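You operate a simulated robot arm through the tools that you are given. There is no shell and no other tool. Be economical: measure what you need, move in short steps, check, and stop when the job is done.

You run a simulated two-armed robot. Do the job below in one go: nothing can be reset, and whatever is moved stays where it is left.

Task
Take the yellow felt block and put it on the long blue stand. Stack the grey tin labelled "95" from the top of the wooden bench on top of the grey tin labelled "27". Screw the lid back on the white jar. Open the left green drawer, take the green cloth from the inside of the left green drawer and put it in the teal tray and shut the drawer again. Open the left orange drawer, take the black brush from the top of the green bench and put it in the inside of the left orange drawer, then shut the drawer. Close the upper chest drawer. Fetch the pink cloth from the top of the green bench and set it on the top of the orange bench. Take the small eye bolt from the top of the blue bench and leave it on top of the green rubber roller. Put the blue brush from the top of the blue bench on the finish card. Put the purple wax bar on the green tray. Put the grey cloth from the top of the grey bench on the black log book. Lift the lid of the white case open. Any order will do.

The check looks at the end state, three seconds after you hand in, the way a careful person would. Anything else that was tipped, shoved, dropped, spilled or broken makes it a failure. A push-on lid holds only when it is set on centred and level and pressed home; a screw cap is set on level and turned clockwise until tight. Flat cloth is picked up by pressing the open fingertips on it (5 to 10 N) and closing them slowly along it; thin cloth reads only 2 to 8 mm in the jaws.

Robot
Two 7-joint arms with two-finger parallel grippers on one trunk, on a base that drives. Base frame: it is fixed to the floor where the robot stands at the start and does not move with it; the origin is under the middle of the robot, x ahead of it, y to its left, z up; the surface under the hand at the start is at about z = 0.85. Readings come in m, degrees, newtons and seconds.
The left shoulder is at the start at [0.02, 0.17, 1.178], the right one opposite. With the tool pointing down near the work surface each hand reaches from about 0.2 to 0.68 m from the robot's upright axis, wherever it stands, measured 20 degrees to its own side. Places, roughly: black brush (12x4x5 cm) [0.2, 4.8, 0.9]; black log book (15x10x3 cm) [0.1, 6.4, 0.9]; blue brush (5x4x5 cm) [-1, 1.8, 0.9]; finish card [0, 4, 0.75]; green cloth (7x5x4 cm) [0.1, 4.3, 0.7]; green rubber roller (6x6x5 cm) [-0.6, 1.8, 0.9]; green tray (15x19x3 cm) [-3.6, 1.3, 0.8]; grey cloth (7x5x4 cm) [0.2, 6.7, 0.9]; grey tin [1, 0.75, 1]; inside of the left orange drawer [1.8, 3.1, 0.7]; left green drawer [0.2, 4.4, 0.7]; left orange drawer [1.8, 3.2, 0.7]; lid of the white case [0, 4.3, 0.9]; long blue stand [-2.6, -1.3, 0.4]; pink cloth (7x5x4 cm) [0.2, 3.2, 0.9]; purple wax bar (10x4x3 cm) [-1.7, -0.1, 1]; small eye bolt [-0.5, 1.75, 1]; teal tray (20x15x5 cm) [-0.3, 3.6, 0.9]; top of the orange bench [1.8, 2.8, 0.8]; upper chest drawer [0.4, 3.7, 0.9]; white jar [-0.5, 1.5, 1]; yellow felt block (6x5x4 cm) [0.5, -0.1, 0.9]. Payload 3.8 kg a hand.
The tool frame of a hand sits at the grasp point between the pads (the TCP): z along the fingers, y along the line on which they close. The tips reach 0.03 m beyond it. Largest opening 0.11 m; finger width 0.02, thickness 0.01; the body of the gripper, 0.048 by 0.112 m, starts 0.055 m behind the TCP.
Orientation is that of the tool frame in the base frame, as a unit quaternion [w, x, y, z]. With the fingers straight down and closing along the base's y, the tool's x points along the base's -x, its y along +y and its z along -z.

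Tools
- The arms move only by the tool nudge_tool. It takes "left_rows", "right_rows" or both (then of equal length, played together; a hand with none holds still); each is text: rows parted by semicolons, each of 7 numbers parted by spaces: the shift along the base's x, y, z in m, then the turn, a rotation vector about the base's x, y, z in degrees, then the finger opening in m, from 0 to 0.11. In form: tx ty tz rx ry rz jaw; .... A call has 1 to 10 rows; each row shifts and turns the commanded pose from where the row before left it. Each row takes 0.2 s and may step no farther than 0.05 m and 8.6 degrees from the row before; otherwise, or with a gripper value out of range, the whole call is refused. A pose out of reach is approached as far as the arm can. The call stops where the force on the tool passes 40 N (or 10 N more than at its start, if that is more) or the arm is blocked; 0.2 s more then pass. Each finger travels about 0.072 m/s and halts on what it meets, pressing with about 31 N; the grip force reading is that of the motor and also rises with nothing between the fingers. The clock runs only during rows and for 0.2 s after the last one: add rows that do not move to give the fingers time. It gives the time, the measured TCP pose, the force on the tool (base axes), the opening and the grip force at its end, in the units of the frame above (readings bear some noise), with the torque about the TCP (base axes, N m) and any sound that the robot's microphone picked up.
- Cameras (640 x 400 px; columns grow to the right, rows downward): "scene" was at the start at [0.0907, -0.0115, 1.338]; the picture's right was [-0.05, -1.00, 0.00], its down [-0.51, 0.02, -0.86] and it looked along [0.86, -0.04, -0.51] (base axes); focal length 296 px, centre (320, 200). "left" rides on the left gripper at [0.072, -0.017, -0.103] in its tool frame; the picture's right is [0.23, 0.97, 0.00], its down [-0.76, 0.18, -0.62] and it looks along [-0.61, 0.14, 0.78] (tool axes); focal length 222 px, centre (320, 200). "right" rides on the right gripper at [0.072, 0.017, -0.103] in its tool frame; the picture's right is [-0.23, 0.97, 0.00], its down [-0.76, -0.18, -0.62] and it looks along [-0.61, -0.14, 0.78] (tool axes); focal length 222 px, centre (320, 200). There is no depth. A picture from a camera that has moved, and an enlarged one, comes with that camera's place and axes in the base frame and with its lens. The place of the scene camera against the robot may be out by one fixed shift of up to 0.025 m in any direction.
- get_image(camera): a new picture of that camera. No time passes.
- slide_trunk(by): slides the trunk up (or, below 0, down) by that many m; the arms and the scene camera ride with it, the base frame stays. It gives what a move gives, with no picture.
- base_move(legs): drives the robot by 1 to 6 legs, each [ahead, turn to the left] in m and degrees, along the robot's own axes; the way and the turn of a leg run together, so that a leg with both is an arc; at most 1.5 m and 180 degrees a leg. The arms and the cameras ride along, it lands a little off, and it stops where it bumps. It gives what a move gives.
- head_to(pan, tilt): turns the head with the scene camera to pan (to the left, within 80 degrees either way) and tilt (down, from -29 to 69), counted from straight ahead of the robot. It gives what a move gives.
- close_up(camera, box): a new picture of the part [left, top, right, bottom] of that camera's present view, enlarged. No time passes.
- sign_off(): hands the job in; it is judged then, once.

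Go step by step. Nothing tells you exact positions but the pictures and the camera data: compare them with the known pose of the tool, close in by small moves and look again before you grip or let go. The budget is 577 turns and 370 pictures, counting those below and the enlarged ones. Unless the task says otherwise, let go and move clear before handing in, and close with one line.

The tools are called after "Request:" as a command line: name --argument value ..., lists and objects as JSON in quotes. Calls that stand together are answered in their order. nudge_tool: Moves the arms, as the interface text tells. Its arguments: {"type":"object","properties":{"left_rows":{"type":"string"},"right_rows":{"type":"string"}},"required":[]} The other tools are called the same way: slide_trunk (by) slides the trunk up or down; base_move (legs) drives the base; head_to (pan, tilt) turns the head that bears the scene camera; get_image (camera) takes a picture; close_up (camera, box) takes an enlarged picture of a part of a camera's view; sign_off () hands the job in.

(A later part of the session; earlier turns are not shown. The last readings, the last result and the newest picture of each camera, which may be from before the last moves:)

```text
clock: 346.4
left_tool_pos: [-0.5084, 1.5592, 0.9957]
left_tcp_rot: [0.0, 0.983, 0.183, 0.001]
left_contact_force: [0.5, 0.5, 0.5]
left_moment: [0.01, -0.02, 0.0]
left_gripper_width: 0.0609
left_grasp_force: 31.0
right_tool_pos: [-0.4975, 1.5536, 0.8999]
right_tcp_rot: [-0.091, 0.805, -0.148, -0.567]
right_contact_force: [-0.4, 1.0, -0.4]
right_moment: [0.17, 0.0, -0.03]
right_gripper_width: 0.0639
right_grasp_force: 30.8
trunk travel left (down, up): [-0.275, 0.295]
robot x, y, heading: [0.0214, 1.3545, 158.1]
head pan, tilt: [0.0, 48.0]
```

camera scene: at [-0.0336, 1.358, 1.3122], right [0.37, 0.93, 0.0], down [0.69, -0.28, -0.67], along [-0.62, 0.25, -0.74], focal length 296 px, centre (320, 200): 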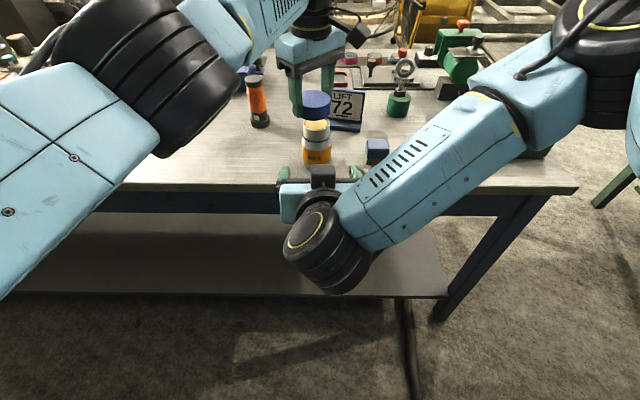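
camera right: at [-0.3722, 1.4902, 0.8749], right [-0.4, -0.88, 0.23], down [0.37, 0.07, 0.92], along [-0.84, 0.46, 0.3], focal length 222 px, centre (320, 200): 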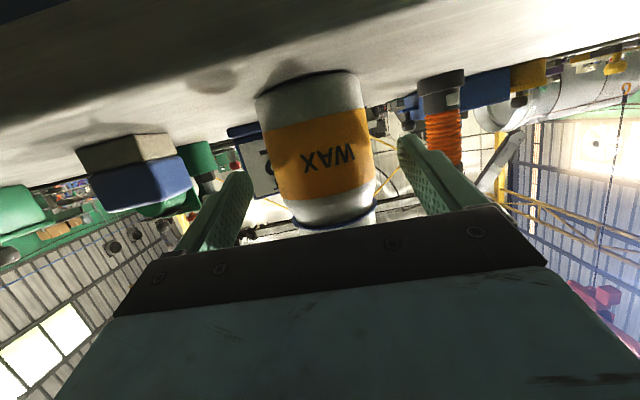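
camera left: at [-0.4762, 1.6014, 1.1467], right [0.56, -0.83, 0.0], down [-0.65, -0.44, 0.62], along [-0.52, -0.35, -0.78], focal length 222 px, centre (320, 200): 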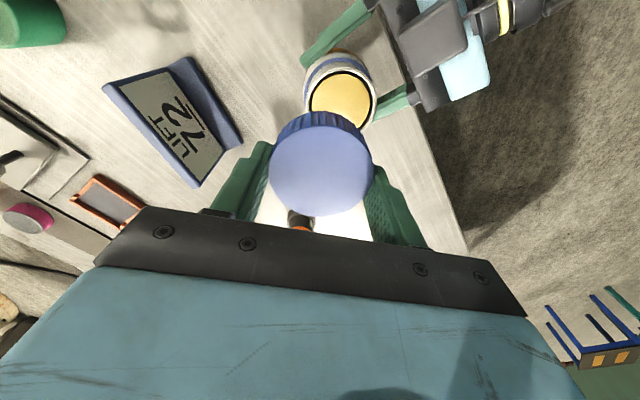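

Request:
nudge_tool --left_rows "0 0 -0.002 0 0 0 0.045; 0 0 0 0 0 0 0.045"

```text
clock: 347.0
left_tool_pos: [-0.509, 1.5593, 0.9942]
left_tcp_rot: [-0.001, 0.983, 0.182, 0.0]
left_contact_force: [1.6, -1.9, 10.9]
left_moment: [-0.34, -0.01, 0.05]
left_gripper_width: 0.0608
left_grasp_force: 31.1
right_tool_pos: [-0.4966, 1.5546, 0.8993]
right_tcp_rot: [-0.091, 0.805, -0.148, -0.567]
right_contact_force: [-5.7, 3.4, -0.9]
right_moment: [0.44, -0.08, 0.06]
right_gripper_width: 0.0639
right_grasp_force: 30.1
trunk travel left (down, up): [-0.275, 0.295]
robot x, y, heading: [0.0221, 1.3495, 158.4]
head pan, tilt: [0.0, 48.0]
```

Contact is only at the -y edge, so the lid sits a bit too far +y. I shift 3 mm and try again.

Request:
nudge_tool --left_rows "0 0 0.003 0 0 0 0.045; -0.0008 -0.003 0 0 0 0 0.045; 0 0 -0.003 0 0 0 0.045; 0 0 0 0 0 0 0.045"

```text
clock: 348.0
left_tool_pos: [-0.5088, 1.5548, 0.9942]
left_tcp_rot: [-0.002, 0.983, 0.181, 0.0]
left_contact_force: [0.6, 4.7, 7.3]
left_moment: [0.4, 0.06, 0.02]
left_gripper_width: 0.0604
left_grasp_force: 30.9
right_tool_pos: [-0.497, 1.5531, 0.9002]
right_tcp_rot: [-0.09, 0.806, -0.147, -0.567]
right_contact_force: [-2.3, -4.3, -1.3]
right_moment: [0.34, -0.01, 0.16]
right_gripper_width: 0.0639
right_grasp_force: 31.2
trunk travel left (down, up): [-0.275, 0.295]
robot x, y, heading: [0.0251, 1.3467, 157.8]
head pan, tilt: [0.0, 48.0]
```

Now it touches the other side, so the centre lies between. I shift back 2 mm.

Request:
nudge_tool --left_rows "0 0 0.003 0 0 0 0.045; 0 0.002 0 0 0 0 0.045; 0 0 -0.003 0 0 0 0.045; 0 0 0 0 0 0 0.045"

Request:
nudge_tool --left_rows "0 0 -0.002 0 0 0 0.045; 0 0 0 0 0 0 0.045"

```text
clock: 349.0
left_tool_pos: [-0.5077, 1.5576, 0.9946]
left_tcp_rot: [0.0, 0.983, 0.183, -0.001]
left_contact_force: [3.6, -3.6, 13.9]
left_moment: [0.19, -0.03, -0.07]
left_gripper_width: 0.0609
left_grasp_force: 31.3
right_tool_pos: [-0.4969, 1.5542, 0.9007]
right_tcp_rot: [-0.092, 0.805, -0.149, -0.566]
right_contact_force: [-6.9, 2.8, -1.8]
right_moment: [-0.45, -0.32, 0.11]
right_gripper_width: 0.0637
right_grasp_force: 31.2
trunk travel left (down, up): [-0.275, 0.295]
robot x, y, heading: [0.0263, 1.35, 158.0]
head pan, tilt: [0.0, 48.0]
```

```text
clock: 349.6
left_tool_pos: [-0.5074, 1.5576, 0.9941]
left_tcp_rot: [-0.001, 0.983, 0.182, -0.001]
left_contact_force: [5.8, -6.8, 28.9]
left_moment: [0.06, 0.3, 0.06]
left_gripper_width: 0.0609
left_grasp_force: 30.9
right_tool_pos: [-0.4945, 1.5538, 0.8989]
right_tcp_rot: [-0.092, 0.806, -0.149, -0.566]
right_contact_force: [-13.8, 7.4, -5.9]
right_moment: [-0.2, -0.53, 0.11]
right_gripper_width: 0.0637
right_grasp_force: 31.2
trunk travel left (down, up): [-0.275, 0.295]
robot x, y, heading: [0.0248, 1.3498, 158.1]
head pan, tilt: [0.0, 48.0]
```

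Now it sits evenly. I ease the pressure a little and turn clockwise with the jar held.

Request:
nudge_tool --left_rows "0 0 0.001 0 0 -8 0.045; 0 0 0 0 0 -8 0.045; 0 0 0 0 0 -8 0.045; 0 0 0 0 0 -8 0.045; 0 0 0 0 0 0 0.045"

Request:
close_up --camera "scene" --box '[270, 80, 390, 190]'

```text
clock: 350.8
left_tool_pos: [-0.5076, 1.5574, 0.9909]
left_tcp_rot: [0.001, 0.995, -0.097, 0.001]
left_contact_force: [-14.4, 1.3, -4.4]
left_moment: [-0.01, 0.38, 0.2]
left_gripper_width: 0.0608
left_grasp_force: 31.1
right_tool_pos: [-0.4953, 1.5516, 0.9001]
right_tcp_rot: [-0.091, 0.805, -0.149, -0.567]
right_contact_force: [15.6, -2.3, 5.7]
right_moment: [0.17, 0.85, -0.3]
right_gripper_width: 0.0634
right_grasp_force: 30.9
trunk travel left (down, up): [-0.275, 0.295]
robot x, y, heading: [0.0246, 1.3534, 158.1]
head pan, tilt: [0.0, 48.0]
```

```text
3.64 times, centred on (330, 135) of scene
camera zoom: at [-0.0888, 1.3796, 1.3122], right [0.37, 0.93, 0.0], down [0.69, -0.28, -0.67], along [-0.62, 0.25, -0.74], focal length 1074 px, centre (284, 436)
```

zoom: 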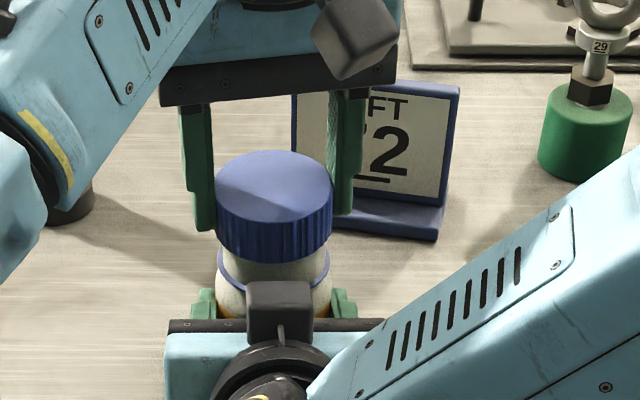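

It has bitten: the thread is pulling the lid down. I follow it down and keep turning.

Request:
nudge_tool --left_rows "0.001 0 -0.0015 0 0 0 0.045; 0 0 -0.0003 0 0 -8 0.045; 0 0 -0.0003 0 0 -8 0.045; 0 0 -0.0003 0 0 -8 0.045; 0 0 -0.0003 0 0 -8 0.045; 0 0 0 0 0 0 0.045"

```text
clock: 352.2
left_tool_pos: [-0.5072, 1.5598, 0.989]
left_tcp_rot: [0.0, 0.93, -0.369, -0.001]
left_contact_force: [-13.8, 2.7, -0.1]
left_moment: [0.07, 0.48, 0.19]
left_gripper_width: 0.0607
left_grasp_force: 31.3
right_tool_pos: [-0.4949, 1.5541, 0.9012]
right_tcp_rot: [-0.091, 0.805, -0.148, -0.567]
right_contact_force: [14.2, -3.9, 7.2]
right_moment: [0.16, 0.64, -0.22]
right_gripper_width: 0.0634
right_grasp_force: 31.4
trunk travel left (down, up): [-0.275, 0.295]
robot x, y, heading: [0.0209, 1.3483, 158.2]
head pan, tilt: [0.0, 48.0]
```

Request:
nudge_tool --left_rows "-0.0015 0 0 0 0 0 0.045; 0 0 -0.0003 0 0 -8 0.045; 0 0 -0.0003 0 0 -8 0.045; 0 0 -0.0003 0 0 -8 0.045; 0 0 0 0 0 -6 0.045; 0 0 0 0 0 0 0.045"

Request:
close_up --camera "scene" --box '[270, 80, 390, 190]'

```text
clock: 353.6
left_tool_pos: [-0.5068, 1.5585, 0.9893]
left_tcp_rot: [0.001, 0.803, -0.596, 0.0]
left_contact_force: [-1.2, 4.8, 0.3]
left_moment: [0.17, 0.02, 0.04]
left_gripper_width: 0.0608
left_grasp_force: 31.0
right_tool_pos: [-0.4962, 1.5538, 0.9007]
right_tcp_rot: [-0.091, 0.805, -0.148, -0.567]
right_contact_force: [1.5, -4.0, 3.8]
right_moment: [0.35, -0.07, 0.04]
right_gripper_width: 0.0636
right_grasp_force: 31.4
trunk travel left (down, up): [-0.275, 0.295]
robot x, y, heading: [0.0206, 1.3493, 158.2]
head pan, tilt: [0.0, 48.0]
```

```text
3.64 times, centred on (330, 135) of scene
camera zoom: at [-0.0888, 1.3798, 1.3122], right [0.37, 0.93, 0.0], down [0.69, -0.28, -0.67], along [-0.62, 0.25, -0.74], focal length 1074 px, centre (284, 436)
```

zoom: 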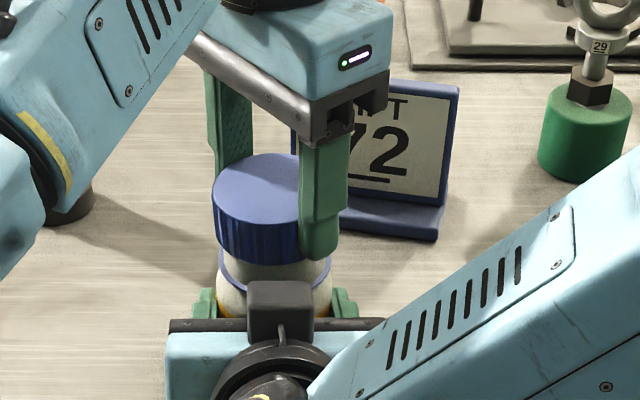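

About 95° done. I open, turn the hand back and re-grip for another stroke.

Request:
nudge_tool --left_rows "0 0 0 0 0 0 0.065; 0 0 0 0 0 0 0.076; 0 0 0 0 0 0 0.076; 0 0 0 0 0 8 0.076; 0 0 0 0 0 8 0.076; 0 0 0 0 0 8 0.076; 0 0 0 0 0 8 0.076; 0 0 0 0 0 8 0.076; 0 0 0 0 0 8 0.076; 0 0 0 0 0 8 0.076"

Request:
nudge_tool --left_rows "0 0 0 0 0 8 0.076; 0 0 0 0 0 8 0.076; 0 0 0 0 0 8 0.076; 0 0 0 0 0 8 0.076; 0 0 0 0 0 0 0.06; 0 0 0 0 0 0 0.045; 0 0 0 0 0 0 0.045; 0 0 0 0 0 0 0.045"

Request:
close_up --camera "scene" --box '[270, 80, 390, 190]'

```text
clock: 355.8
left_tool_pos: [-0.5097, 1.5574, 0.9894]
left_tcp_rot: [0.001, 0.989, -0.147, 0.001]
left_contact_force: [-0.3, -0.3, 0.3]
left_moment: [0.01, 0.01, -0.02]
left_gripper_width: 0.0759
left_grasp_force: 0.0
right_tool_pos: [-0.4966, 1.5525, 0.899]
right_tcp_rot: [-0.091, 0.805, -0.148, -0.567]
right_contact_force: [-1.8, 0.0, 5.5]
right_moment: [0.08, -0.07, 0.03]
right_gripper_width: 0.0632
right_grasp_force: 31.0
trunk travel left (down, up): [-0.275, 0.295]
robot x, y, heading: [0.0224, 1.3488, 158.4]
head pan, tilt: [0.0, 48.0]
```

```text
clock: 357.6
left_tool_pos: [-0.5082, 1.5581, 0.9891]
left_tcp_rot: [-0.001, 0.991, 0.131, 0.0]
left_contact_force: [-4.4, 6.2, -0.7]
left_moment: [0.22, 0.13, 0.02]
left_gripper_width: 0.0612
left_grasp_force: 31.0
right_tool_pos: [-0.4957, 1.5524, 0.9008]
right_tcp_rot: [-0.09, 0.806, -0.147, -0.567]
right_contact_force: [2.8, -2.6, 9.0]
right_moment: [0.62, 0.21, 0.07]
right_gripper_width: 0.0634
right_grasp_force: 31.5
trunk travel left (down, up): [-0.275, 0.295]
robot x, y, heading: [0.0247, 1.3511, 158.1]
head pan, tilt: [0.0, 48.0]
```

```text
3.64 times, centred on (330, 135) of scene
camera zoom: at [-0.0887, 1.38, 1.3122], right [0.37, 0.93, 0.0], down [0.69, -0.28, -0.67], along [-0.62, 0.25, -0.74], focal length 1074 px, centre (284, 436)
```

zoom: 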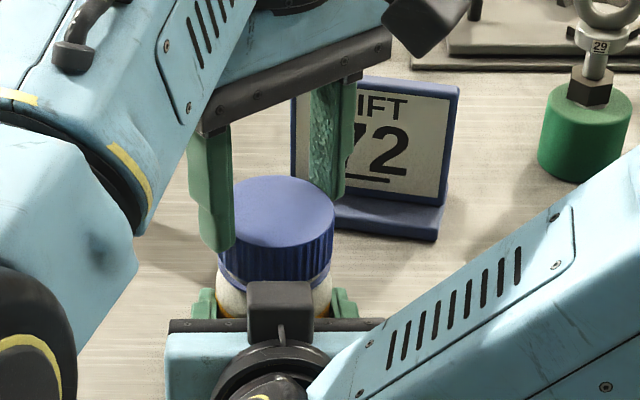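

The lid has sunk down onto the neck. I turn another stroke.

Request:
nudge_tool --left_rows "0 0 -0.0005 0 0 -8 0.045; 0 0 -0.0005 0 0 -8 0.045; 0 0 -0.0005 0 0 -8 0.045; 0 0 -0.0005 0 0 -8 0.045; 0 0 -0.0005 0 0 -8 0.045; 0 0 0 0 0 0 0.045"

```text
clock: 359.0
left_tool_pos: [-0.5083, 1.5576, 0.9871]
left_tcp_rot: [-0.001, 0.976, -0.218, 0.0]
left_contact_force: [-1.5, 8.4, 11.9]
left_moment: [-0.22, 0.1, 0.02]
left_gripper_width: 0.0616
left_grasp_force: 30.4
right_tool_pos: [-0.4961, 1.5531, 0.8999]
right_tcp_rot: [-0.09, 0.806, -0.148, -0.565]
right_contact_force: [-4.6, -7.8, 2.4]
right_moment: [1.01, -0.07, 0.16]
right_gripper_width: 0.0633
right_grasp_force: 30.7
trunk travel left (down, up): [-0.275, 0.295]
robot x, y, heading: [0.0231, 1.3483, 158.3]
head pan, tilt: [0.0, 48.0]
```

Request:
nudge_tool --left_rows "0 0 0 0 0 -8 0.045; 0 0 0 0 0 -8 0.045; 0 0 0 0 0 -8 0.045; 0 0 0 0 0 -8 0.045; 0 0 0 0 0 -8 0.045; 0 0 0 0 0 0 0.045"

Request:
close_up --camera "scene" --box '[270, 80, 390, 190]'

Request:
get_image --camera "right"

```text
clock: 360.4
left_tool_pos: [-0.508, 1.5583, 0.9867]
left_tcp_rot: [-0.001, 0.842, -0.539, 0.001]
left_contact_force: [10.6, 9.2, 12.1]
left_moment: [-0.08, -0.33, 0.03]
left_gripper_width: 0.0616
left_grasp_force: 30.5
right_tool_pos: [-0.4966, 1.5524, 0.9005]
right_tcp_rot: [-0.09, 0.806, -0.148, -0.566]
right_contact_force: [-12.5, -12.5, -1.7]
right_moment: [0.62, -0.86, 0.13]
right_gripper_width: 0.0635
right_grasp_force: 30.8
trunk travel left (down, up): [-0.275, 0.295]
robot x, y, heading: [0.0247, 1.3488, 158.0]
head pan, tilt: [0.0, 48.0]
```

```text
3.64 times, centred on (330, 135) of scene
camera zoom: at [-0.0886, 1.3792, 1.3122], right [0.37, 0.93, 0.0], down [0.69, -0.28, -0.67], along [-0.62, 0.25, -0.74], focal length 1074 px, centre (284, 436)
```

zoom: 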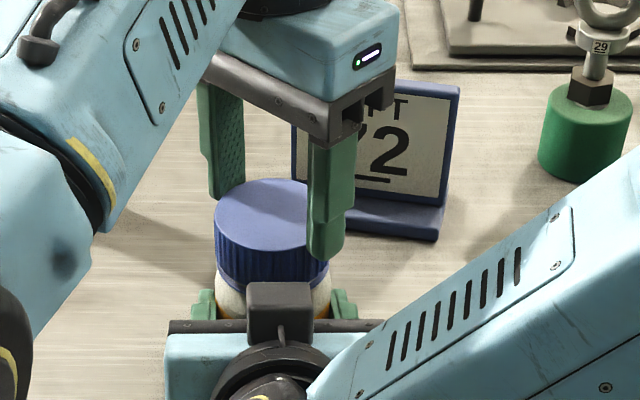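

```text
226 pictures are left
camera right: at [-0.3867, 1.494, 0.8674], right [-0.4, -0.88, 0.24], down [0.37, 0.08, 0.93], along [-0.84, 0.46, 0.3], focal length 222 px, centre (320, 200)
```

right: 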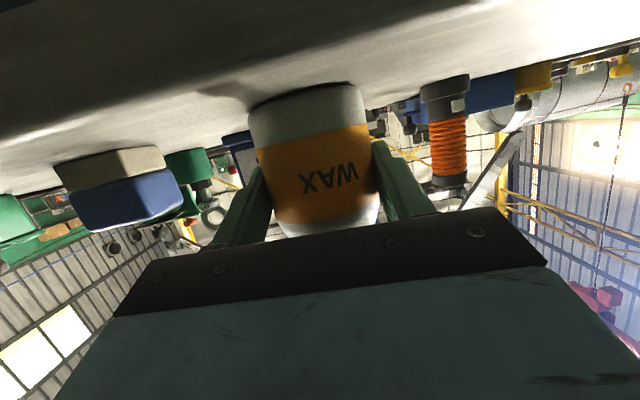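

The lid now reaches the neck ring. I re-grip a bit lower and turn again to feel whether it tightens.

Request:
nudge_tool --left_rows "0 0 0 0 0 0 0.065; 0 0 0 0 0 0 0.076; 0 0 0 0 0 0 0.076; 0 0 0 0 0 8 0.076; 0 0 0 0 0 8 0.076; 0 0 0 0 0 8 0.076; 0 0 0 0 0 8 0.076; 0 0 0 0 0 8 0.076; 0 0 0 0 0 8 0.076; 0 0 0 0 0 8 0.076"

Request:
close_up --camera "scene" --box '[270, 80, 390, 190]'

Request:
nudge_tool --left_rows "0 0 0 0 0 8 0.076; 0 0 -0.003 0 0 8 0.076; 0 0 -0.003 0 0 4 0.076; 0 0 0 0 0 0 0.06; 0 0 0 0 0 0 0.045; 0 0 0 0 0 0 0.045; 0 0 0 0 0 0 0.045"

```text
clock: 362.6
left_tool_pos: [-0.5095, 1.5582, 0.9861]
left_tcp_rot: [0.0, 0.997, -0.078, 0.001]
left_contact_force: [0.5, -0.2, -0.3]
left_moment: [0.01, -0.04, 0.0]
left_gripper_width: 0.0758
left_grasp_force: 0.0
right_tool_pos: [-0.4969, 1.5537, 0.9004]
right_tcp_rot: [-0.09, 0.806, -0.148, -0.566]
right_contact_force: [-0.7, 1.0, 0.2]
right_moment: [0.05, -0.07, 0.0]
right_gripper_width: 0.0635
right_grasp_force: 30.4
trunk travel left (down, up): [-0.275, 0.295]
robot x, y, heading: [0.0243, 1.3494, 157.9]
head pan, tilt: [0.0, 48.0]
```

```text
3.64 times, centred on (330, 135) of scene
camera zoom: at [-0.0891, 1.38, 1.3122], right [0.37, 0.93, 0.0], down [0.69, -0.28, -0.67], along [-0.62, 0.25, -0.74], focal length 1074 px, centre (284, 436)
```

zoom: 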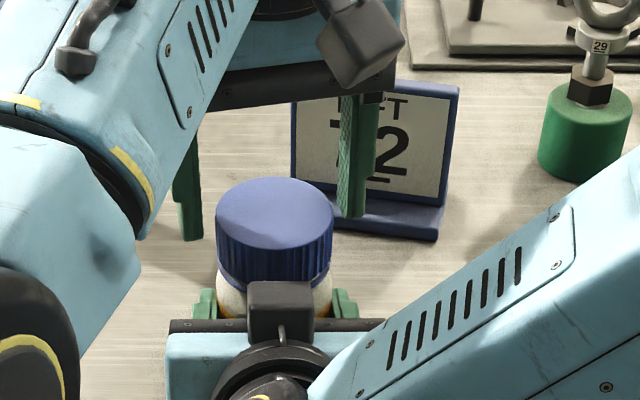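

```text
clock: 364.2
left_tool_pos: [-0.5095, 1.5568, 0.9804]
left_tcp_rot: [0.0, 0.995, 0.096, 0.001]
left_contact_force: [-2.9, 2.8, -0.4]
left_moment: [0.13, 0.13, 0.0]
left_gripper_width: 0.0613
left_grasp_force: 31.1
right_tool_pos: [-0.496, 1.5523, 0.8993]
right_tcp_rot: [-0.09, 0.806, -0.148, -0.566]
right_contact_force: [3.1, -1.0, 0.7]
right_moment: [0.15, 0.08, 0.02]
right_gripper_width: 0.0635
right_grasp_force: 31.0
trunk travel left (down, up): [-0.275, 0.295]
robot x, y, heading: [0.0259, 1.3494, 157.9]
head pan, tilt: [0.0, 48.0]
```

Request:
nudge_tool --left_rows "0 0 0 0 0 -8 0.045; 0 0 0 0 0 -8 0.045; 0 0 0 0 0 -8 0.045; 0 0 0 0 0 -8 0.045; 0 0 0 0 0 0 0.045"

Request:
get_image --camera "right"

```text
clock: 365.4
left_tool_pos: [-0.5087, 1.5569, 0.981]
left_tcp_rot: [0.0, 0.983, -0.184, 0.001]
left_contact_force: [-0.3, 6.5, -1.4]
left_moment: [-0.8, 0.32, 0.06]
left_gripper_width: 0.0614
left_grasp_force: 31.1
right_tool_pos: [-0.496, 1.5528, 0.8997]
right_tcp_rot: [-0.09, 0.806, -0.147, -0.566]
right_contact_force: [1.4, -4.2, 0.5]
right_moment: [1.26, -0.26, 0.03]
right_gripper_width: 0.0637
right_grasp_force: 31.2
trunk travel left (down, up): [-0.275, 0.295]
robot x, y, heading: [0.0272, 1.3471, 157.9]
head pan, tilt: [0.0, 48.0]
```

```text
224 pictures are left
camera right: at [-0.3872, 1.4947, 0.8673], right [-0.4, -0.88, 0.23], down [0.37, 0.08, 0.92], along [-0.84, 0.46, 0.3], focal length 222 px, centre (320, 200)
```

right: 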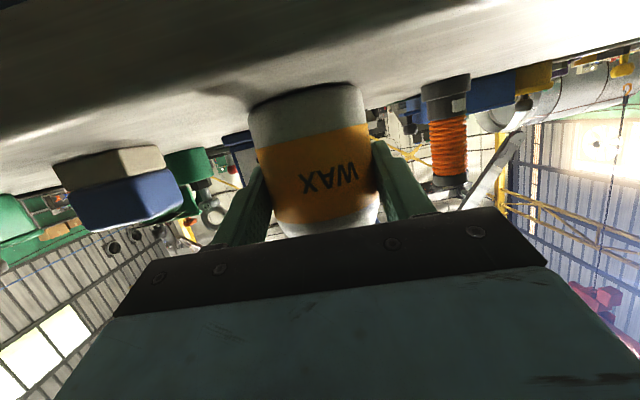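

The jar stays put while the lid turns. I continue the strokes until it tightens.

Request:
nudge_tool --left_rows "0 0 0 0 0 -8 0.045; 0 0 0 0 0 -8 0.045; 0 0 0 0 0 -8 0.045; 0 0 0 0 0 -8 0.045; 0 0 0 0 0 -8 0.045; 0 0 0 0 0 -8 0.045; 0 0 0 0 0 0 0.045"

Request:
close_up --camera "scene" --box '[270, 80, 390, 190]'

```text
clock: 367.0
left_tool_pos: [-0.5076, 1.5587, 0.9792]
left_tcp_rot: [-0.001, 0.823, -0.568, 0.001]
left_contact_force: [3.4, 5.8, -3.3]
left_moment: [-0.17, 0.33, -0.02]
left_gripper_width: 0.0611
left_grasp_force: 30.5
right_tool_pos: [-0.4969, 1.5523, 0.8997]
right_tcp_rot: [-0.09, 0.806, -0.148, -0.566]
right_contact_force: [-3.0, -7.1, 0.8]
right_moment: [0.72, -0.62, 0.08]
right_gripper_width: 0.0637
right_grasp_force: 31.2
trunk travel left (down, up): [-0.275, 0.295]
robot x, y, heading: [0.0257, 1.3494, 158.0]
head pan, tilt: [0.0, 48.0]
```

```text
3.64 times, centred on (330, 135) of scene
camera zoom: at [-0.0893, 1.3799, 1.3121], right [0.37, 0.93, 0.0], down [0.69, -0.28, -0.67], along [-0.62, 0.25, -0.74], focal length 1074 px, centre (284, 436)
```

zoom: 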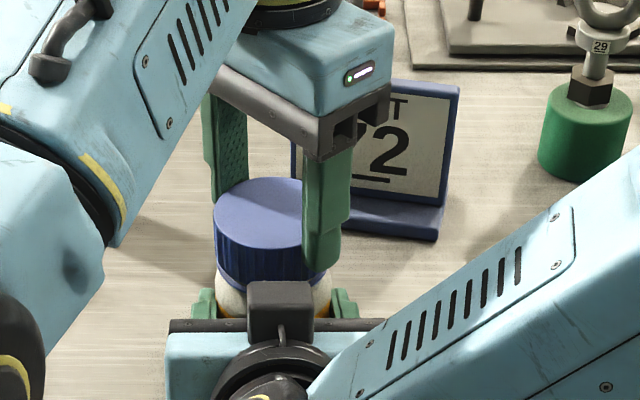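

Request:
nudge_tool --left_rows "0 0 0 0 0 0 0.07; 0 0 0 0 0 0 0.076; 0 0 0 0 0 8.5 0.076; 0 0 0 0 0 8.5 0.076; 0 0 0 0 0 8.5 0.076; 0 0 0 0 0 8.5 0.076; 0 0 0 0 0 8.5 0.076; 0 0 0 0 0 8.5 0.076; 0 0 0 0 0 8.5 0.076; 0 0 0 0 0 8.5 0.076"

Request:
nudge_tool --left_rows "0 0 0 0 0 8.5 0.076; 0 0 0 0 0 8.5 0.076; 0 0 0 0 0 0 0.06; 0 0 0 0 0 0 0.045; 0 0 0 0 0 0 0.045; 0 0 0 0 0 0 0.045; 0 0 0 0 0 -8.5 0.045; 0 0 0 0 0 -8.5 0.045; 0 0 0 0 0 -8.5 0.045"

Request:
nudge_tool --left_rows "0 0 0 0 0 -8.5 0.045; 0 0 0 0 0 -8.5 0.045; 0 0 0 0 0 -8.5 0.045; 0 0 0 0 0 -8.5 0.045; 0 0 0 0 0 -8.5 0.045; 0 0 0 0 0 -8.5 0.045; 0 0 0 0 0 -8.5 0.045; 0 0 0 0 0 0 0.045"

Request:
close_up --camera "scene" --box '[270, 80, 390, 190]'

```text
clock: 369.2
left_tool_pos: [-0.5092, 1.5577, 0.9811]
left_tcp_rot: [0.0, 1.0, -0.007, 0.002]
left_contact_force: [-0.7, 0.8, 0.4]
left_moment: [-0.03, -0.01, 0.01]
left_gripper_width: 0.0761
left_grasp_force: 0.0
right_tool_pos: [-0.4967, 1.5539, 0.8994]
right_tcp_rot: [-0.091, 0.806, -0.148, -0.566]
right_contact_force: [-0.4, -0.2, -0.3]
right_moment: [-0.01, -0.05, 0.03]
right_gripper_width: 0.0638
right_grasp_force: 31.2
trunk travel left (down, up): [-0.275, 0.295]
robot x, y, heading: [0.0244, 1.3526, 158.1]
head pan, tilt: [0.0, 48.0]
```

```text
clock: 371.2
left_tool_pos: [-0.5104, 1.5583, 0.9803]
left_tcp_rot: [0.0, 0.996, -0.084, 0.001]
left_contact_force: [-0.5, -2.1, -0.9]
left_moment: [-0.9, 0.44, 0.0]
left_gripper_width: 0.0606
left_grasp_force: 31.4
right_tool_pos: [-0.4963, 1.5533, 0.9002]
right_tcp_rot: [-0.09, 0.806, -0.147, -0.566]
right_contact_force: [0.8, 2.0, 0.1]
right_moment: [0.69, -0.42, -0.05]
right_gripper_width: 0.0636
right_grasp_force: 30.9
trunk travel left (down, up): [-0.275, 0.295]
robot x, y, heading: [0.0241, 1.3465, 157.8]
head pan, tilt: [0.0, 48.0]
```

```text
clock: 373.0
left_tool_pos: [-0.5084, 1.5587, 0.9793]
left_tcp_rot: [-0.001, 0.823, -0.568, 0.0]
left_contact_force: [0.9, 4.5, -1.3]
left_moment: [-0.28, 0.42, 0.02]
left_gripper_width: 0.0606
left_grasp_force: 31.0
right_tool_pos: [-0.4968, 1.5528, 0.8997]
right_tcp_rot: [-0.09, 0.806, -0.148, -0.566]
right_contact_force: [-0.9, -4.8, 0.7]
right_moment: [0.63, -0.53, 0.07]
right_gripper_width: 0.0636
right_grasp_force: 30.8
trunk travel left (down, up): [-0.275, 0.295]
robot x, y, heading: [0.0237, 1.3499, 157.8]
head pan, tilt: [0.0, 48.0]
```

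```text
3.64 times, centred on (330, 135) of scene
camera zoom: at [-0.0893, 1.38, 1.3121], right [0.37, 0.93, 0.0], down [0.69, -0.28, -0.67], along [-0.62, 0.25, -0.74], focal length 1074 px, centre (284, 436)
```

zoom: 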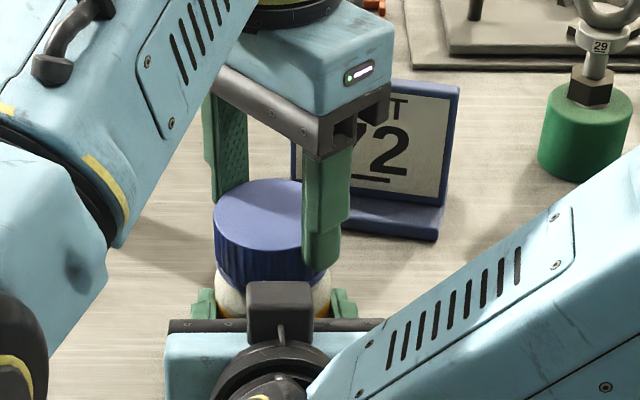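

Torque stays near zero. I test whether the thread holds by pulling the lid up gently.

Request:
nudge_tool --left_rows "0 0 0.002 0 0 0 0.045; 0 0 0.002 0 0 0 0.045; 0 0 0 0 0 0 0.045"

```text
clock: 373.8
left_tool_pos: [-0.5082, 1.5583, 0.9817]
left_tcp_rot: [0.0, 0.824, -0.567, 0.001]
left_contact_force: [-7.2, 10.7, -19.6]
left_moment: [0.48, 0.59, 0.05]
left_gripper_width: 0.0609
left_grasp_force: 31.1
right_tool_pos: [-0.4971, 1.5537, 0.9019]
right_tcp_rot: [-0.09, 0.804, -0.147, -0.569]
right_contact_force: [7.2, -10.5, 17.2]
right_moment: [0.47, 0.11, 0.12]
right_gripper_width: 0.0636
right_grasp_force: 31.0
trunk travel left (down, up): [-0.275, 0.295]
robot x, y, heading: [0.0227, 1.3489, 158.2]
head pan, tilt: [0.0, 48.0]
```

The thread holds firmly (20 N). I return and keep turning.

Request:
nudge_tool --left_rows "0 0 -0.004 0 0 0 0.045; 0 0 0 0 0 0 0.07; 0 0 0 0 0 0 0.076; 0 0 0 0 0 8.5 0.076; 0 0 0 0 0 8.5 0.076; 0 0 0 0 0 8.5 0.076; 0 0 0 0 0 8.5 0.076; 0 0 0 0 0 8.5 0.076; 0 0 0 0 0 8.5 0.076; 0 0 0 0 0 8.5 0.076"

Request:
nudge_tool --left_rows "0 0 0 0 0 8.5 0.076; 0 0 0 0 0 8.5 0.076; 0 0 -0.001 0 0 8.5 0.076; 0 0 0 0 0 0 0.06; 0 0 0 0 0 0 0.045; 0 0 0 0 0 0 0.045; 0 0 0 0 0 0 0.045; 0 0 0 0 0 -8.5 0.045; 0 0 0 0 0 -8.5 0.045; 0 0 0 0 0 -8.5 0.045"

Request:
nudge_tool --left_rows "0 0 0 0 0 -8.5 0.045; 0 0 0 0 0 -8.5 0.045; 0 0 0 0 0 -8.5 0.045; 0 0 0 0 0 -8.5 0.045; 0 0 0 0 0 -8.5 0.045; 0 0 0 0 0 -8.5 0.045; 0 0 0 0 0 -8.5 0.045; 0 0 0 0 0 -8.5 0.045; 0 0 0 0 0 -4 0.045"

```text
clock: 376.0
left_tool_pos: [-0.5075, 1.5594, 0.9799]
left_tcp_rot: [0.0, 0.997, -0.082, 0.002]
left_contact_force: [0.1, -0.6, -0.7]
left_moment: [0.03, -0.02, 0.03]
left_gripper_width: 0.0761
left_grasp_force: 0.2
right_tool_pos: [-0.4958, 1.5536, 0.8993]
right_tcp_rot: [-0.09, 0.806, -0.147, -0.566]
right_contact_force: [0.6, 0.1, -3.5]
right_moment: [0.0, -0.08, 0.01]
right_gripper_width: 0.0635
right_grasp_force: 30.6
trunk travel left (down, up): [-0.275, 0.295]
robot x, y, heading: [0.0196, 1.3498, 158.1]
head pan, tilt: [0.0, 48.0]
```

```text
clock: 378.2
left_tool_pos: [-0.5084, 1.558, 0.9789]
left_tcp_rot: [-0.001, 0.996, -0.084, 0.0]
left_contact_force: [-0.8, 4.6, -1.8]
left_moment: [-0.03, 0.07, 1.06]
left_gripper_width: 0.0607
left_grasp_force: 30.8
right_tool_pos: [-0.4968, 1.553, 0.8994]
right_tcp_rot: [-0.09, 0.806, -0.149, -0.565]
right_contact_force: [1.0, -4.7, -2.4]
right_moment: [0.42, -0.05, -1.03]
right_gripper_width: 0.0638
right_grasp_force: 31.1
trunk travel left (down, up): [-0.275, 0.295]
robot x, y, heading: [0.0261, 1.3514, 158.1]
head pan, tilt: [0.0, 48.0]
```

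```text
clock: 380.1
left_tool_pos: [-0.5031, 1.5644, 0.9816]
left_tcp_rot: [-0.006, 0.775, -0.632, -0.002]
left_contact_force: [4.2, 1.5, 1.6]
left_moment: [-0.16, -0.13, 0.57]
left_gripper_width: 0.057
left_grasp_force: 31.0
right_tool_pos: [-0.4961, 1.5486, 0.8984]
right_tcp_rot: [-0.087, 0.807, -0.145, -0.566]
right_contact_force: [-4.3, -1.1, -1.3]
right_moment: [0.14, -0.11, -0.5]
right_gripper_width: 0.066
right_grasp_force: 30.6
trunk travel left (down, up): [-0.275, 0.295]
robot x, y, heading: [0.0211, 1.3496, 158.3]
head pan, tilt: [0.0, 48.0]
stopped in row 9 (right hand): the force on the tool passed its limit at 41 N (the readings are from after the stop); the commanded pose is now the measured one
```

Torque jumped to over 1 Nm: the lid is tight. I check, then release both hands.

Request:
close_up --camera "scene" --box '[250, 60, 410, 200]'

Request:
nudge_tool --left_rows "0 0 0 0 0 0 0.065; 0 0 0 0 0 0 0.078; 0 0 0 0 0 0 0.08; 0 0 0.03 0 0 0 0.08; 0 0 0.04 0 0 0 0.08; 0 0 0.04 0 0 0 0.08; 0 0 0.04 0 0 0 0.08; 0 0 0 0 0 0 0.08"

Request:
close_up --camera "scene" --box '[250, 60, 410, 200]'

```text
2.86 times, centred on (330, 130) of scene
camera zoom: at [-0.0892, 1.3798, 1.3122], right [0.37, 0.93, 0.0], down [0.69, -0.28, -0.67], along [-0.62, 0.25, -0.74], focal length 844 px, centre (291, 400)
```

zoom: 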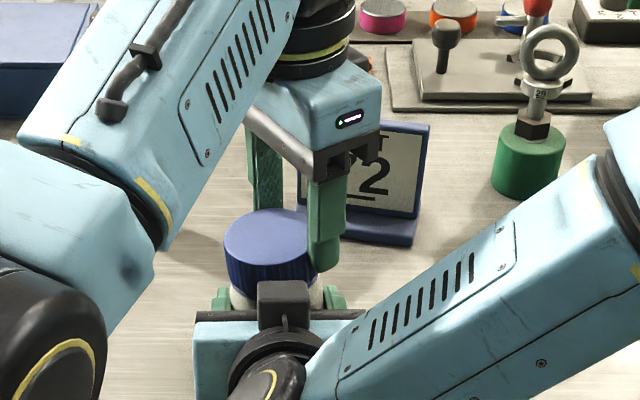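

```text
clock: 381.9
left_tool_pos: [-0.5031, 1.5639, 1.1314]
left_tcp_rot: [-0.005, 0.775, -0.632, -0.002]
left_contact_force: [0.4, -0.6, 0.3]
left_moment: [0.03, 0.01, -0.03]
left_gripper_width: 0.0799
left_grasp_force: 0.0
right_tool_pos: [-0.4965, 1.5487, 0.8992]
right_tcp_rot: [-0.087, 0.807, -0.145, -0.566]
right_contact_force: [-0.7, 0.0, -2.0]
right_moment: [-0.01, 0.01, 0.0]
right_gripper_width: 0.0646
right_grasp_force: 31.2
trunk travel left (down, up): [-0.275, 0.295]
robot x, y, heading: [0.0239, 1.3501, 158.1]
head pan, tilt: [0.0, 48.0]
```

```text
2.86 times, centred on (330, 130) of scene
camera zoom: at [-0.0893, 1.3798, 1.3121], right [0.37, 0.93, 0.0], down [0.69, -0.28, -0.67], along [-0.62, 0.25, -0.74], focal length 844 px, centre (291, 400)
```

zoom: 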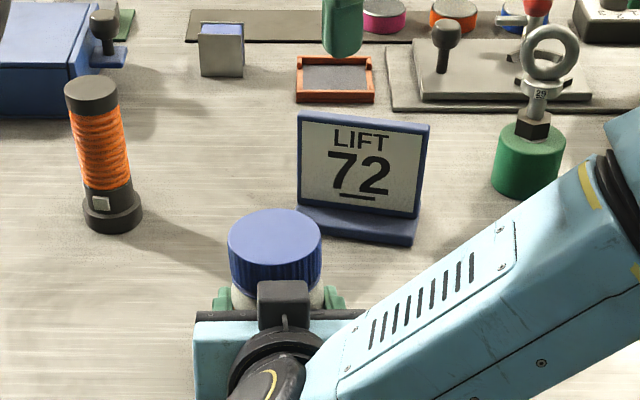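

Now the right hand opens and withdraws along its axis.

Request:
nudge_tool --right_rows "0 0 -0.001 0 0 0 0.065; 0 0 0 0 0 0 0.08; 0 0 0 0 0 0 0.095; 0 0 0 0 0 0 0.1; 0.023 -0.0081 0.0089 0 0 0 0.1; 0.023 -0.0081 0.0089 0 0 0 0.1; 0.023 -0.0081 0.0089 0 0 0 0.1; 0.023 -0.0081 0.0089 0 0 0 0.1; 0.02 -0.007 0.03 0 0 0 0.1; 0 0 0.03 0 0 0 0.1"

Request:
close_up --camera "scene" --box '[250, 60, 410, 200]'

```text
clock: 384.1
left_tool_pos: [-0.5031, 1.5628, 1.1313]
left_tcp_rot: [-0.006, 0.774, -0.633, -0.003]
left_contact_force: [-0.4, 0.5, -0.4]
left_moment: [-0.01, 0.01, 0.0]
left_gripper_width: 0.0801
left_grasp_force: 0.1
right_tool_pos: [-0.3851, 1.5073, 0.9951]
right_tcp_rot: [-0.087, 0.807, -0.145, -0.566]
right_contact_force: [0.1, -0.4, -0.5]
right_moment: [0.01, -0.01, 0.01]
right_gripper_width: 0.0998
right_grasp_force: 0.1
trunk travel left (down, up): [-0.275, 0.295]
robot x, y, heading: [0.0228, 1.3501, 157.7]
head pan, tilt: [0.0, 48.0]
```

```text
2.86 times, centred on (330, 130) of scene
camera zoom: at [-0.0889, 1.3799, 1.3122], right [0.37, 0.93, 0.0], down [0.69, -0.28, -0.67], along [-0.62, 0.25, -0.74], focal length 844 px, centre (291, 400)
```

zoom: 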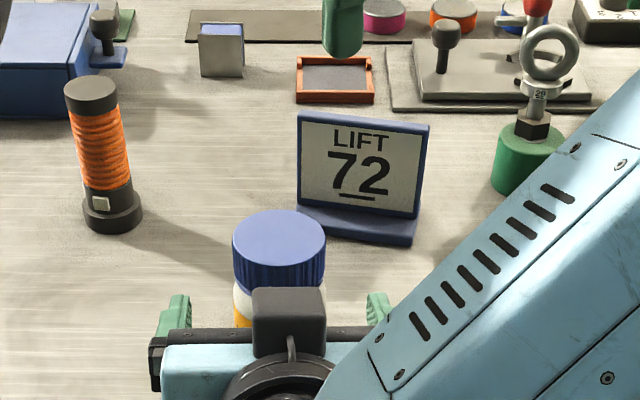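

The capped jar stands upright. I bring both hands back to the downward posture, the right one above the parked brush.

Request:
nudge_tool --left_rows "0.01 -0.03 0.01 0 0 8 0.08; 0.01 -0.03 0.01 0 0 8 0.08; 0.01 -0.03 0.01 0 0 8 0.08; 0.01 -0.03 0.01 0 0 8 0.08; 0.01 -0.03 0.01 0 0 8 0.08; 0 -0.02 0.01 0 0 8 0.08; 0 0 0 0 0 8 0.08; 0 0 0 0 0 0 0.08; 0 0 0 0 0 0 0.08; 0 0 0 0 0 0 0.08" --right_rows "0 0 0.03 0 0 0 0.1; -0.008 0.02 0.02 -2.92 -7.2 0 0.1; -0.008 0.02 0.02 -2.92 -7.2 0 0.1; -0.008 0.02 0.02 -2.92 -7.2 0 0.1; -0.008 0.02 0.02 -2.92 -7.2 0 0.1; -0.008 0.02 0.015 -2.92 -7.2 0 0.1; -0.008 0.02 0 -2.92 -7.2 0 0.1; -0.008 0.02 0 -2.92 -7.2 0 0.1; -0.008 0.02 0 -2.92 -7.2 0 0.1; -0.008 0.02 0 -2.92 -7.2 0 0.1"

Request:
get_image --camera "scene"

Request:
get_image --camera "right"

```text
clock: 386.2
left_tool_pos: [-0.4553, 1.3932, 1.1909]
left_tcp_rot: [-0.003, 0.981, -0.195, -0.004]
left_contact_force: [0.1, 0.1, -0.3]
left_moment: [0.03, -0.01, -0.03]
left_gripper_width: 0.0798
left_grasp_force: 0.0
right_tool_pos: [-0.4576, 1.6883, 1.1181]
right_tcp_rot: [0.027, 0.981, -0.193, -0.002]
right_contact_force: [-1.0, -0.7, -0.4]
right_moment: [0.03, -0.01, -0.01]
right_gripper_width: 0.0999
right_grasp_force: 0.0
trunk travel left (down, up): [-0.275, 0.295]
robot x, y, heading: [0.0247, 1.35, 158.0]
head pan, tilt: [0.0, 48.0]
```

```text
218 pictures are left
camera scene: at [-0.0897, 1.3797, 1.3121], right [0.37, 0.93, 0.0], down [0.69, -0.28, -0.67], along [-0.62, 0.25, -0.74], focal length 296 px, centre (320, 200)
```

scene: 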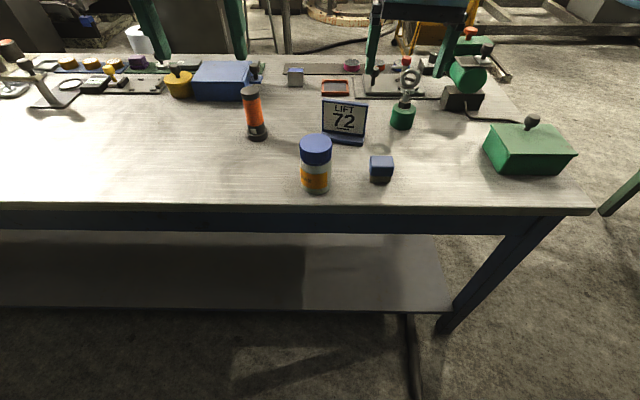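

```text
217 pictures are left
camera right: at [-0.3941, 1.6502, 1.2224], right [-0.58, -0.81, 0.05], down [-0.63, 0.49, 0.61], along [-0.52, 0.32, -0.79], focal length 222 px, centre (320, 200)
```

right: 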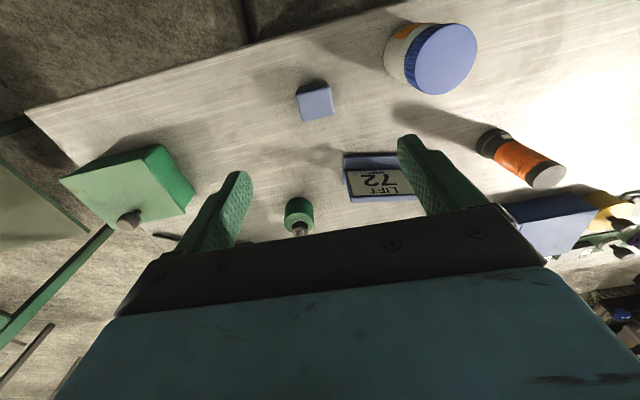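

Jar capped, brush parked. I level the right hand and pick the brush up again where I set it.

Request:
nudge_tool --right_rows "-0.002 0 -0.03 3 -0.8 0 0.085; 0 0 -0.045 0 0 0 0.085; 0 0 -0.045 0 0 0 0.085; 0 0 -0.045 0 0 0 0.085; 0 0 -0.04 0 0 0 0.085; 0 0 0 0 0 0 0.085"

Request:
get_image --camera "right"

```text
clock: 387.6
left_tool_pos: [-0.4543, 1.3926, 1.1905]
left_tcp_rot: [-0.003, 0.981, -0.195, -0.005]
left_contact_force: [-0.2, 0.6, 0.7]
left_moment: [0.0, 0.0, 0.01]
left_gripper_width: 0.08
left_grasp_force: 0.0
right_tool_pos: [-0.4581, 1.6887, 0.9144]
right_tcp_rot: [0.0, 0.981, -0.195, -0.002]
right_contact_force: [-0.1, -0.3, 0.2]
right_moment: [-0.03, -0.01, 0.02]
right_gripper_width: 0.0851
right_grasp_force: 0.0
trunk travel left (down, up): [-0.275, 0.295]
robot x, y, heading: [0.025, 1.3532, 158.4]
head pan, tilt: [0.0, 48.0]
```

```text
216 pictures are left
camera right: at [-0.3954, 1.6455, 1.0171], right [-0.58, -0.81, 0.0], down [-0.63, 0.45, 0.63], along [-0.51, 0.36, -0.78], focal length 222 px, centre (320, 200)
```

right: 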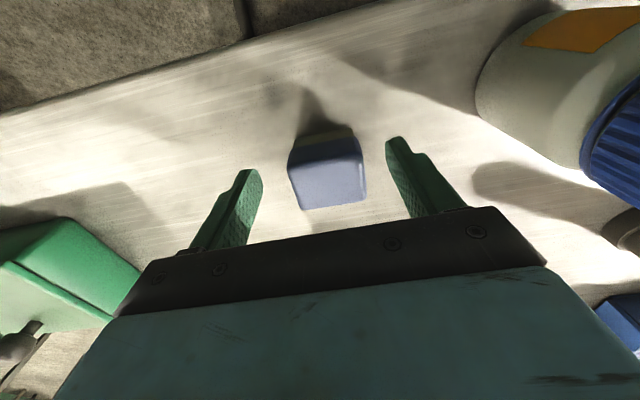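

Request:
nudge_tool --right_rows "0 0 -0.015 0 0 0 0.085; 0 0 -0.008 0 0 0 0.075; 0 0 0 0 0 0 0.06; 0 0 0 0 0 0 0.05; 0 0 0 0 0 0 0.04; 0 0 0 0 0 0 0.03; 0 0 0 0 0 0 0.025; 0 0 0 0 0 0 0.025"

Request:
nudge_tool --right_rows "0 0 0.01 0 0 0 0.025; 0 0 0.04 0 0 0 0.025; 0 0 0.045 0 0 0 0.025; 0 0 0.045 0 0 0 0.025; 0 0 0.045 0 0 0 0.025; 0 0 0.045 0 0 0 0.025; 0 0 0.03 0 0 0 0.025; 0.03 0 0 0 0 0 0.025; 0.03 0 0 0 0 0 0.025; 0 0 0 0 0 0 0.025"

Request:
get_image --camera "right"

```text
clock: 389.4
left_tool_pos: [-0.4542, 1.3935, 1.19]
left_tcp_rot: [-0.003, 0.981, -0.196, -0.005]
left_contact_force: [0.2, 0.1, 0.6]
left_moment: [0.01, -0.03, -0.02]
left_gripper_width: 0.0802
left_grasp_force: 0.0
right_tool_pos: [-0.4577, 1.6894, 0.8907]
right_tcp_rot: [0.0, 0.981, -0.194, -0.002]
right_contact_force: [-0.1, 0.6, -0.6]
right_moment: [0.02, -0.03, -0.01]
right_gripper_width: 0.0494
right_grasp_force: 31.1
trunk travel left (down, up): [-0.275, 0.295]
robot x, y, heading: [0.0256, 1.3488, 158.2]
head pan, tilt: [0.0, 48.0]
```

```text
clock: 391.6
left_tool_pos: [-0.4545, 1.3939, 1.1902]
left_tcp_rot: [-0.003, 0.981, -0.195, -0.005]
left_contact_force: [-0.2, -0.2, 0.1]
left_moment: [0.02, 0.0, -0.01]
left_gripper_width: 0.08
left_grasp_force: 0.1
right_tool_pos: [-0.3976, 1.6898, 1.1517]
right_tcp_rot: [-0.001, 0.981, -0.195, -0.002]
right_contact_force: [0.1, 1.2, -1.6]
right_moment: [-0.01, -0.01, -0.02]
right_gripper_width: 0.0491
right_grasp_force: 30.9
trunk travel left (down, up): [-0.275, 0.295]
robot x, y, heading: [0.0216, 1.3483, 158.3]
head pan, tilt: [0.0, 48.0]
```

```text
215 pictures are left
camera right: at [-0.3359, 1.6463, 1.2539], right [-0.58, -0.81, 0.0], down [-0.63, 0.45, 0.63], along [-0.51, 0.36, -0.78], focal length 222 px, centre (320, 200)
```

right: 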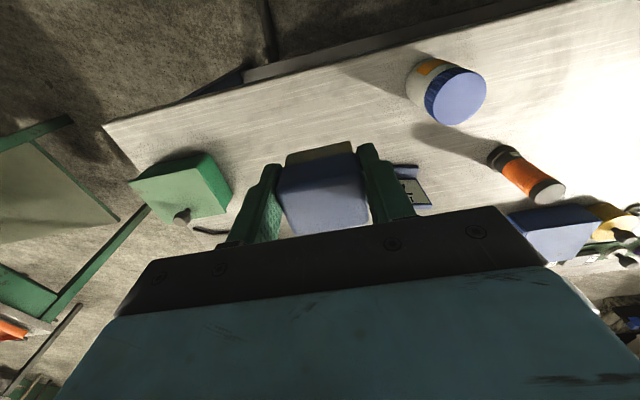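

The brush is back in hand. I turn north and look at the green bench.

Request:
base_move --legs '[[-0.15, 0], [0, -80]]'

Request:
head_to --pan 10 --tilt 15

Request:
get_image --camera "scene"

```text
clock: 396.4
left_tool_pos: [0.1114, 1.7721, 1.1901]
left_tcp_rot: [0.006, -0.635, 0.772, 0.002]
left_contact_force: [-0.4, -0.9, 0.1]
left_moment: [0.01, -0.03, 0.01]
left_gripper_width: 0.0799
left_grasp_force: 0.0
right_tool_pos: [0.4138, 1.7746, 1.1513]
right_tcp_rot: [0.002, -0.635, 0.772, 0.001]
right_contact_force: [0.3, 0.6, -0.1]
right_moment: [-0.01, 0.03, 0.02]
right_gripper_width: 0.0492
right_grasp_force: 30.9
trunk travel left (down, up): [-0.275, 0.295]
robot x, y, heading: [0.163, 1.2931, 79.7]
head pan, tilt: [0.0, 48.0]
```

```text
clock: 397.4
left_tool_pos: [0.1112, 1.7713, 1.1911]
left_tcp_rot: [0.006, -0.635, 0.772, 0.002]
left_contact_force: [0.3, -1.0, -0.4]
left_moment: [0.01, -0.01, -0.01]
left_gripper_width: 0.08
left_grasp_force: 0.1
right_tool_pos: [0.4135, 1.7732, 1.1508]
right_tcp_rot: [0.001, -0.636, 0.772, 0.001]
right_contact_force: [0.6, -0.5, -1.2]
right_moment: [-0.06, -0.04, -0.03]
right_gripper_width: 0.0493
right_grasp_force: 30.5
trunk travel left (down, up): [-0.275, 0.295]
robot x, y, heading: [0.1623, 1.2921, 79.5]
head pan, tilt: [10.0, 15.0]
```

```text
214 pictures are left
camera scene: at [0.1473, 1.401, 1.3631], right [1.0, -0.01, 0.0], down [0.0, -0.26, -0.97], along [0.01, 0.97, -0.26], focal length 296 px, centre (320, 200)
```

scene: 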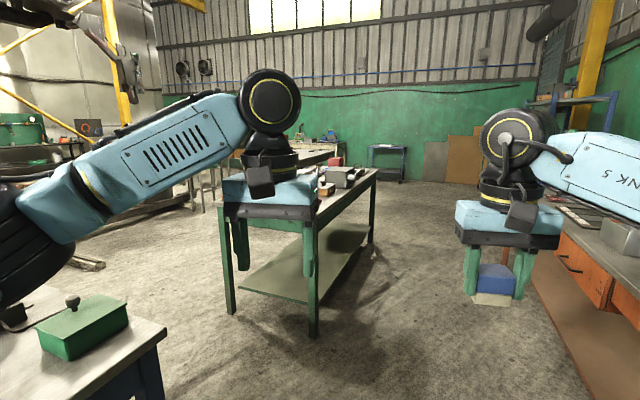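

The green bench lies ahead, open underneath on this side. I drive up the aisle between it and the orange bench.

Request:
base_move --legs '[[0, -7.8], [1.2, 0], [0.83, 0], [0, 88]]'

Request:
head_to --pan 0 --tilt 35

Request:
get_image --camera "scene"

```text
clock: 412.0
left_tool_pos: [0.3408, 3.2603, 1.1911]
left_tcp_rot: [-0.004, 0.985, -0.175, -0.005]
left_contact_force: [0.3, 1.1, -0.4]
left_moment: [0.0, -0.01, 0.03]
left_gripper_width: 0.0799
left_grasp_force: 0.1
right_tool_pos: [0.3873, 3.5604, 1.1508]
right_tcp_rot: [-0.001, 0.985, -0.174, -0.001]
right_contact_force: [-0.8, -0.7, -0.7]
right_moment: [0.01, -0.05, 0.02]
right_gripper_width: 0.0494
right_grasp_force: 31.7
trunk travel left (down, up): [-0.275, 0.295]
robot x, y, heading: [0.8195, 3.2381, 160.7]
head pan, tilt: [10.0, 15.0]
```

```text
clock: 412.8
left_tool_pos: [0.3425, 3.261, 1.1903]
left_tcp_rot: [-0.004, 0.985, -0.174, -0.004]
left_contact_force: [-0.4, 0.2, -0.2]
left_moment: [-0.01, -0.02, 0.0]
left_gripper_width: 0.08
left_grasp_force: 0.0
right_tool_pos: [0.3875, 3.5602, 1.1511]
right_tcp_rot: [-0.001, 0.985, -0.174, -0.001]
right_contact_force: [0.2, -0.1, -1.2]
right_moment: [0.01, -0.02, -0.03]
right_gripper_width: 0.0496
right_grasp_force: 30.8
trunk travel left (down, up): [-0.275, 0.295]
robot x, y, heading: [0.8222, 3.2381, 160.2]
head pan, tilt: [0.0, 35.0]
```

```text
213 pictures are left
camera scene: at [0.6985, 3.2671, 1.3312], right [0.33, 0.94, 0.0], down [0.54, -0.19, -0.82], along [-0.77, 0.27, -0.57], focal length 296 px, centre (320, 200)
```

scene: 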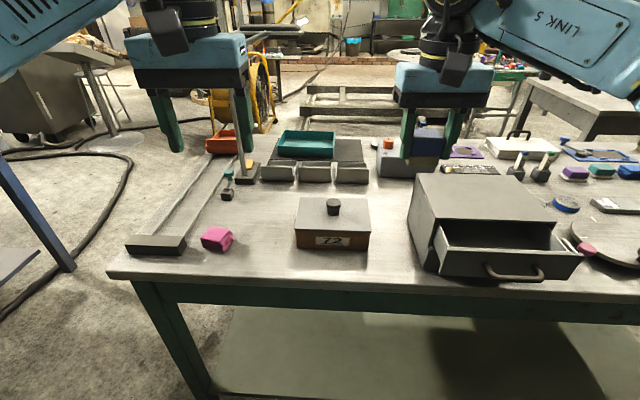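

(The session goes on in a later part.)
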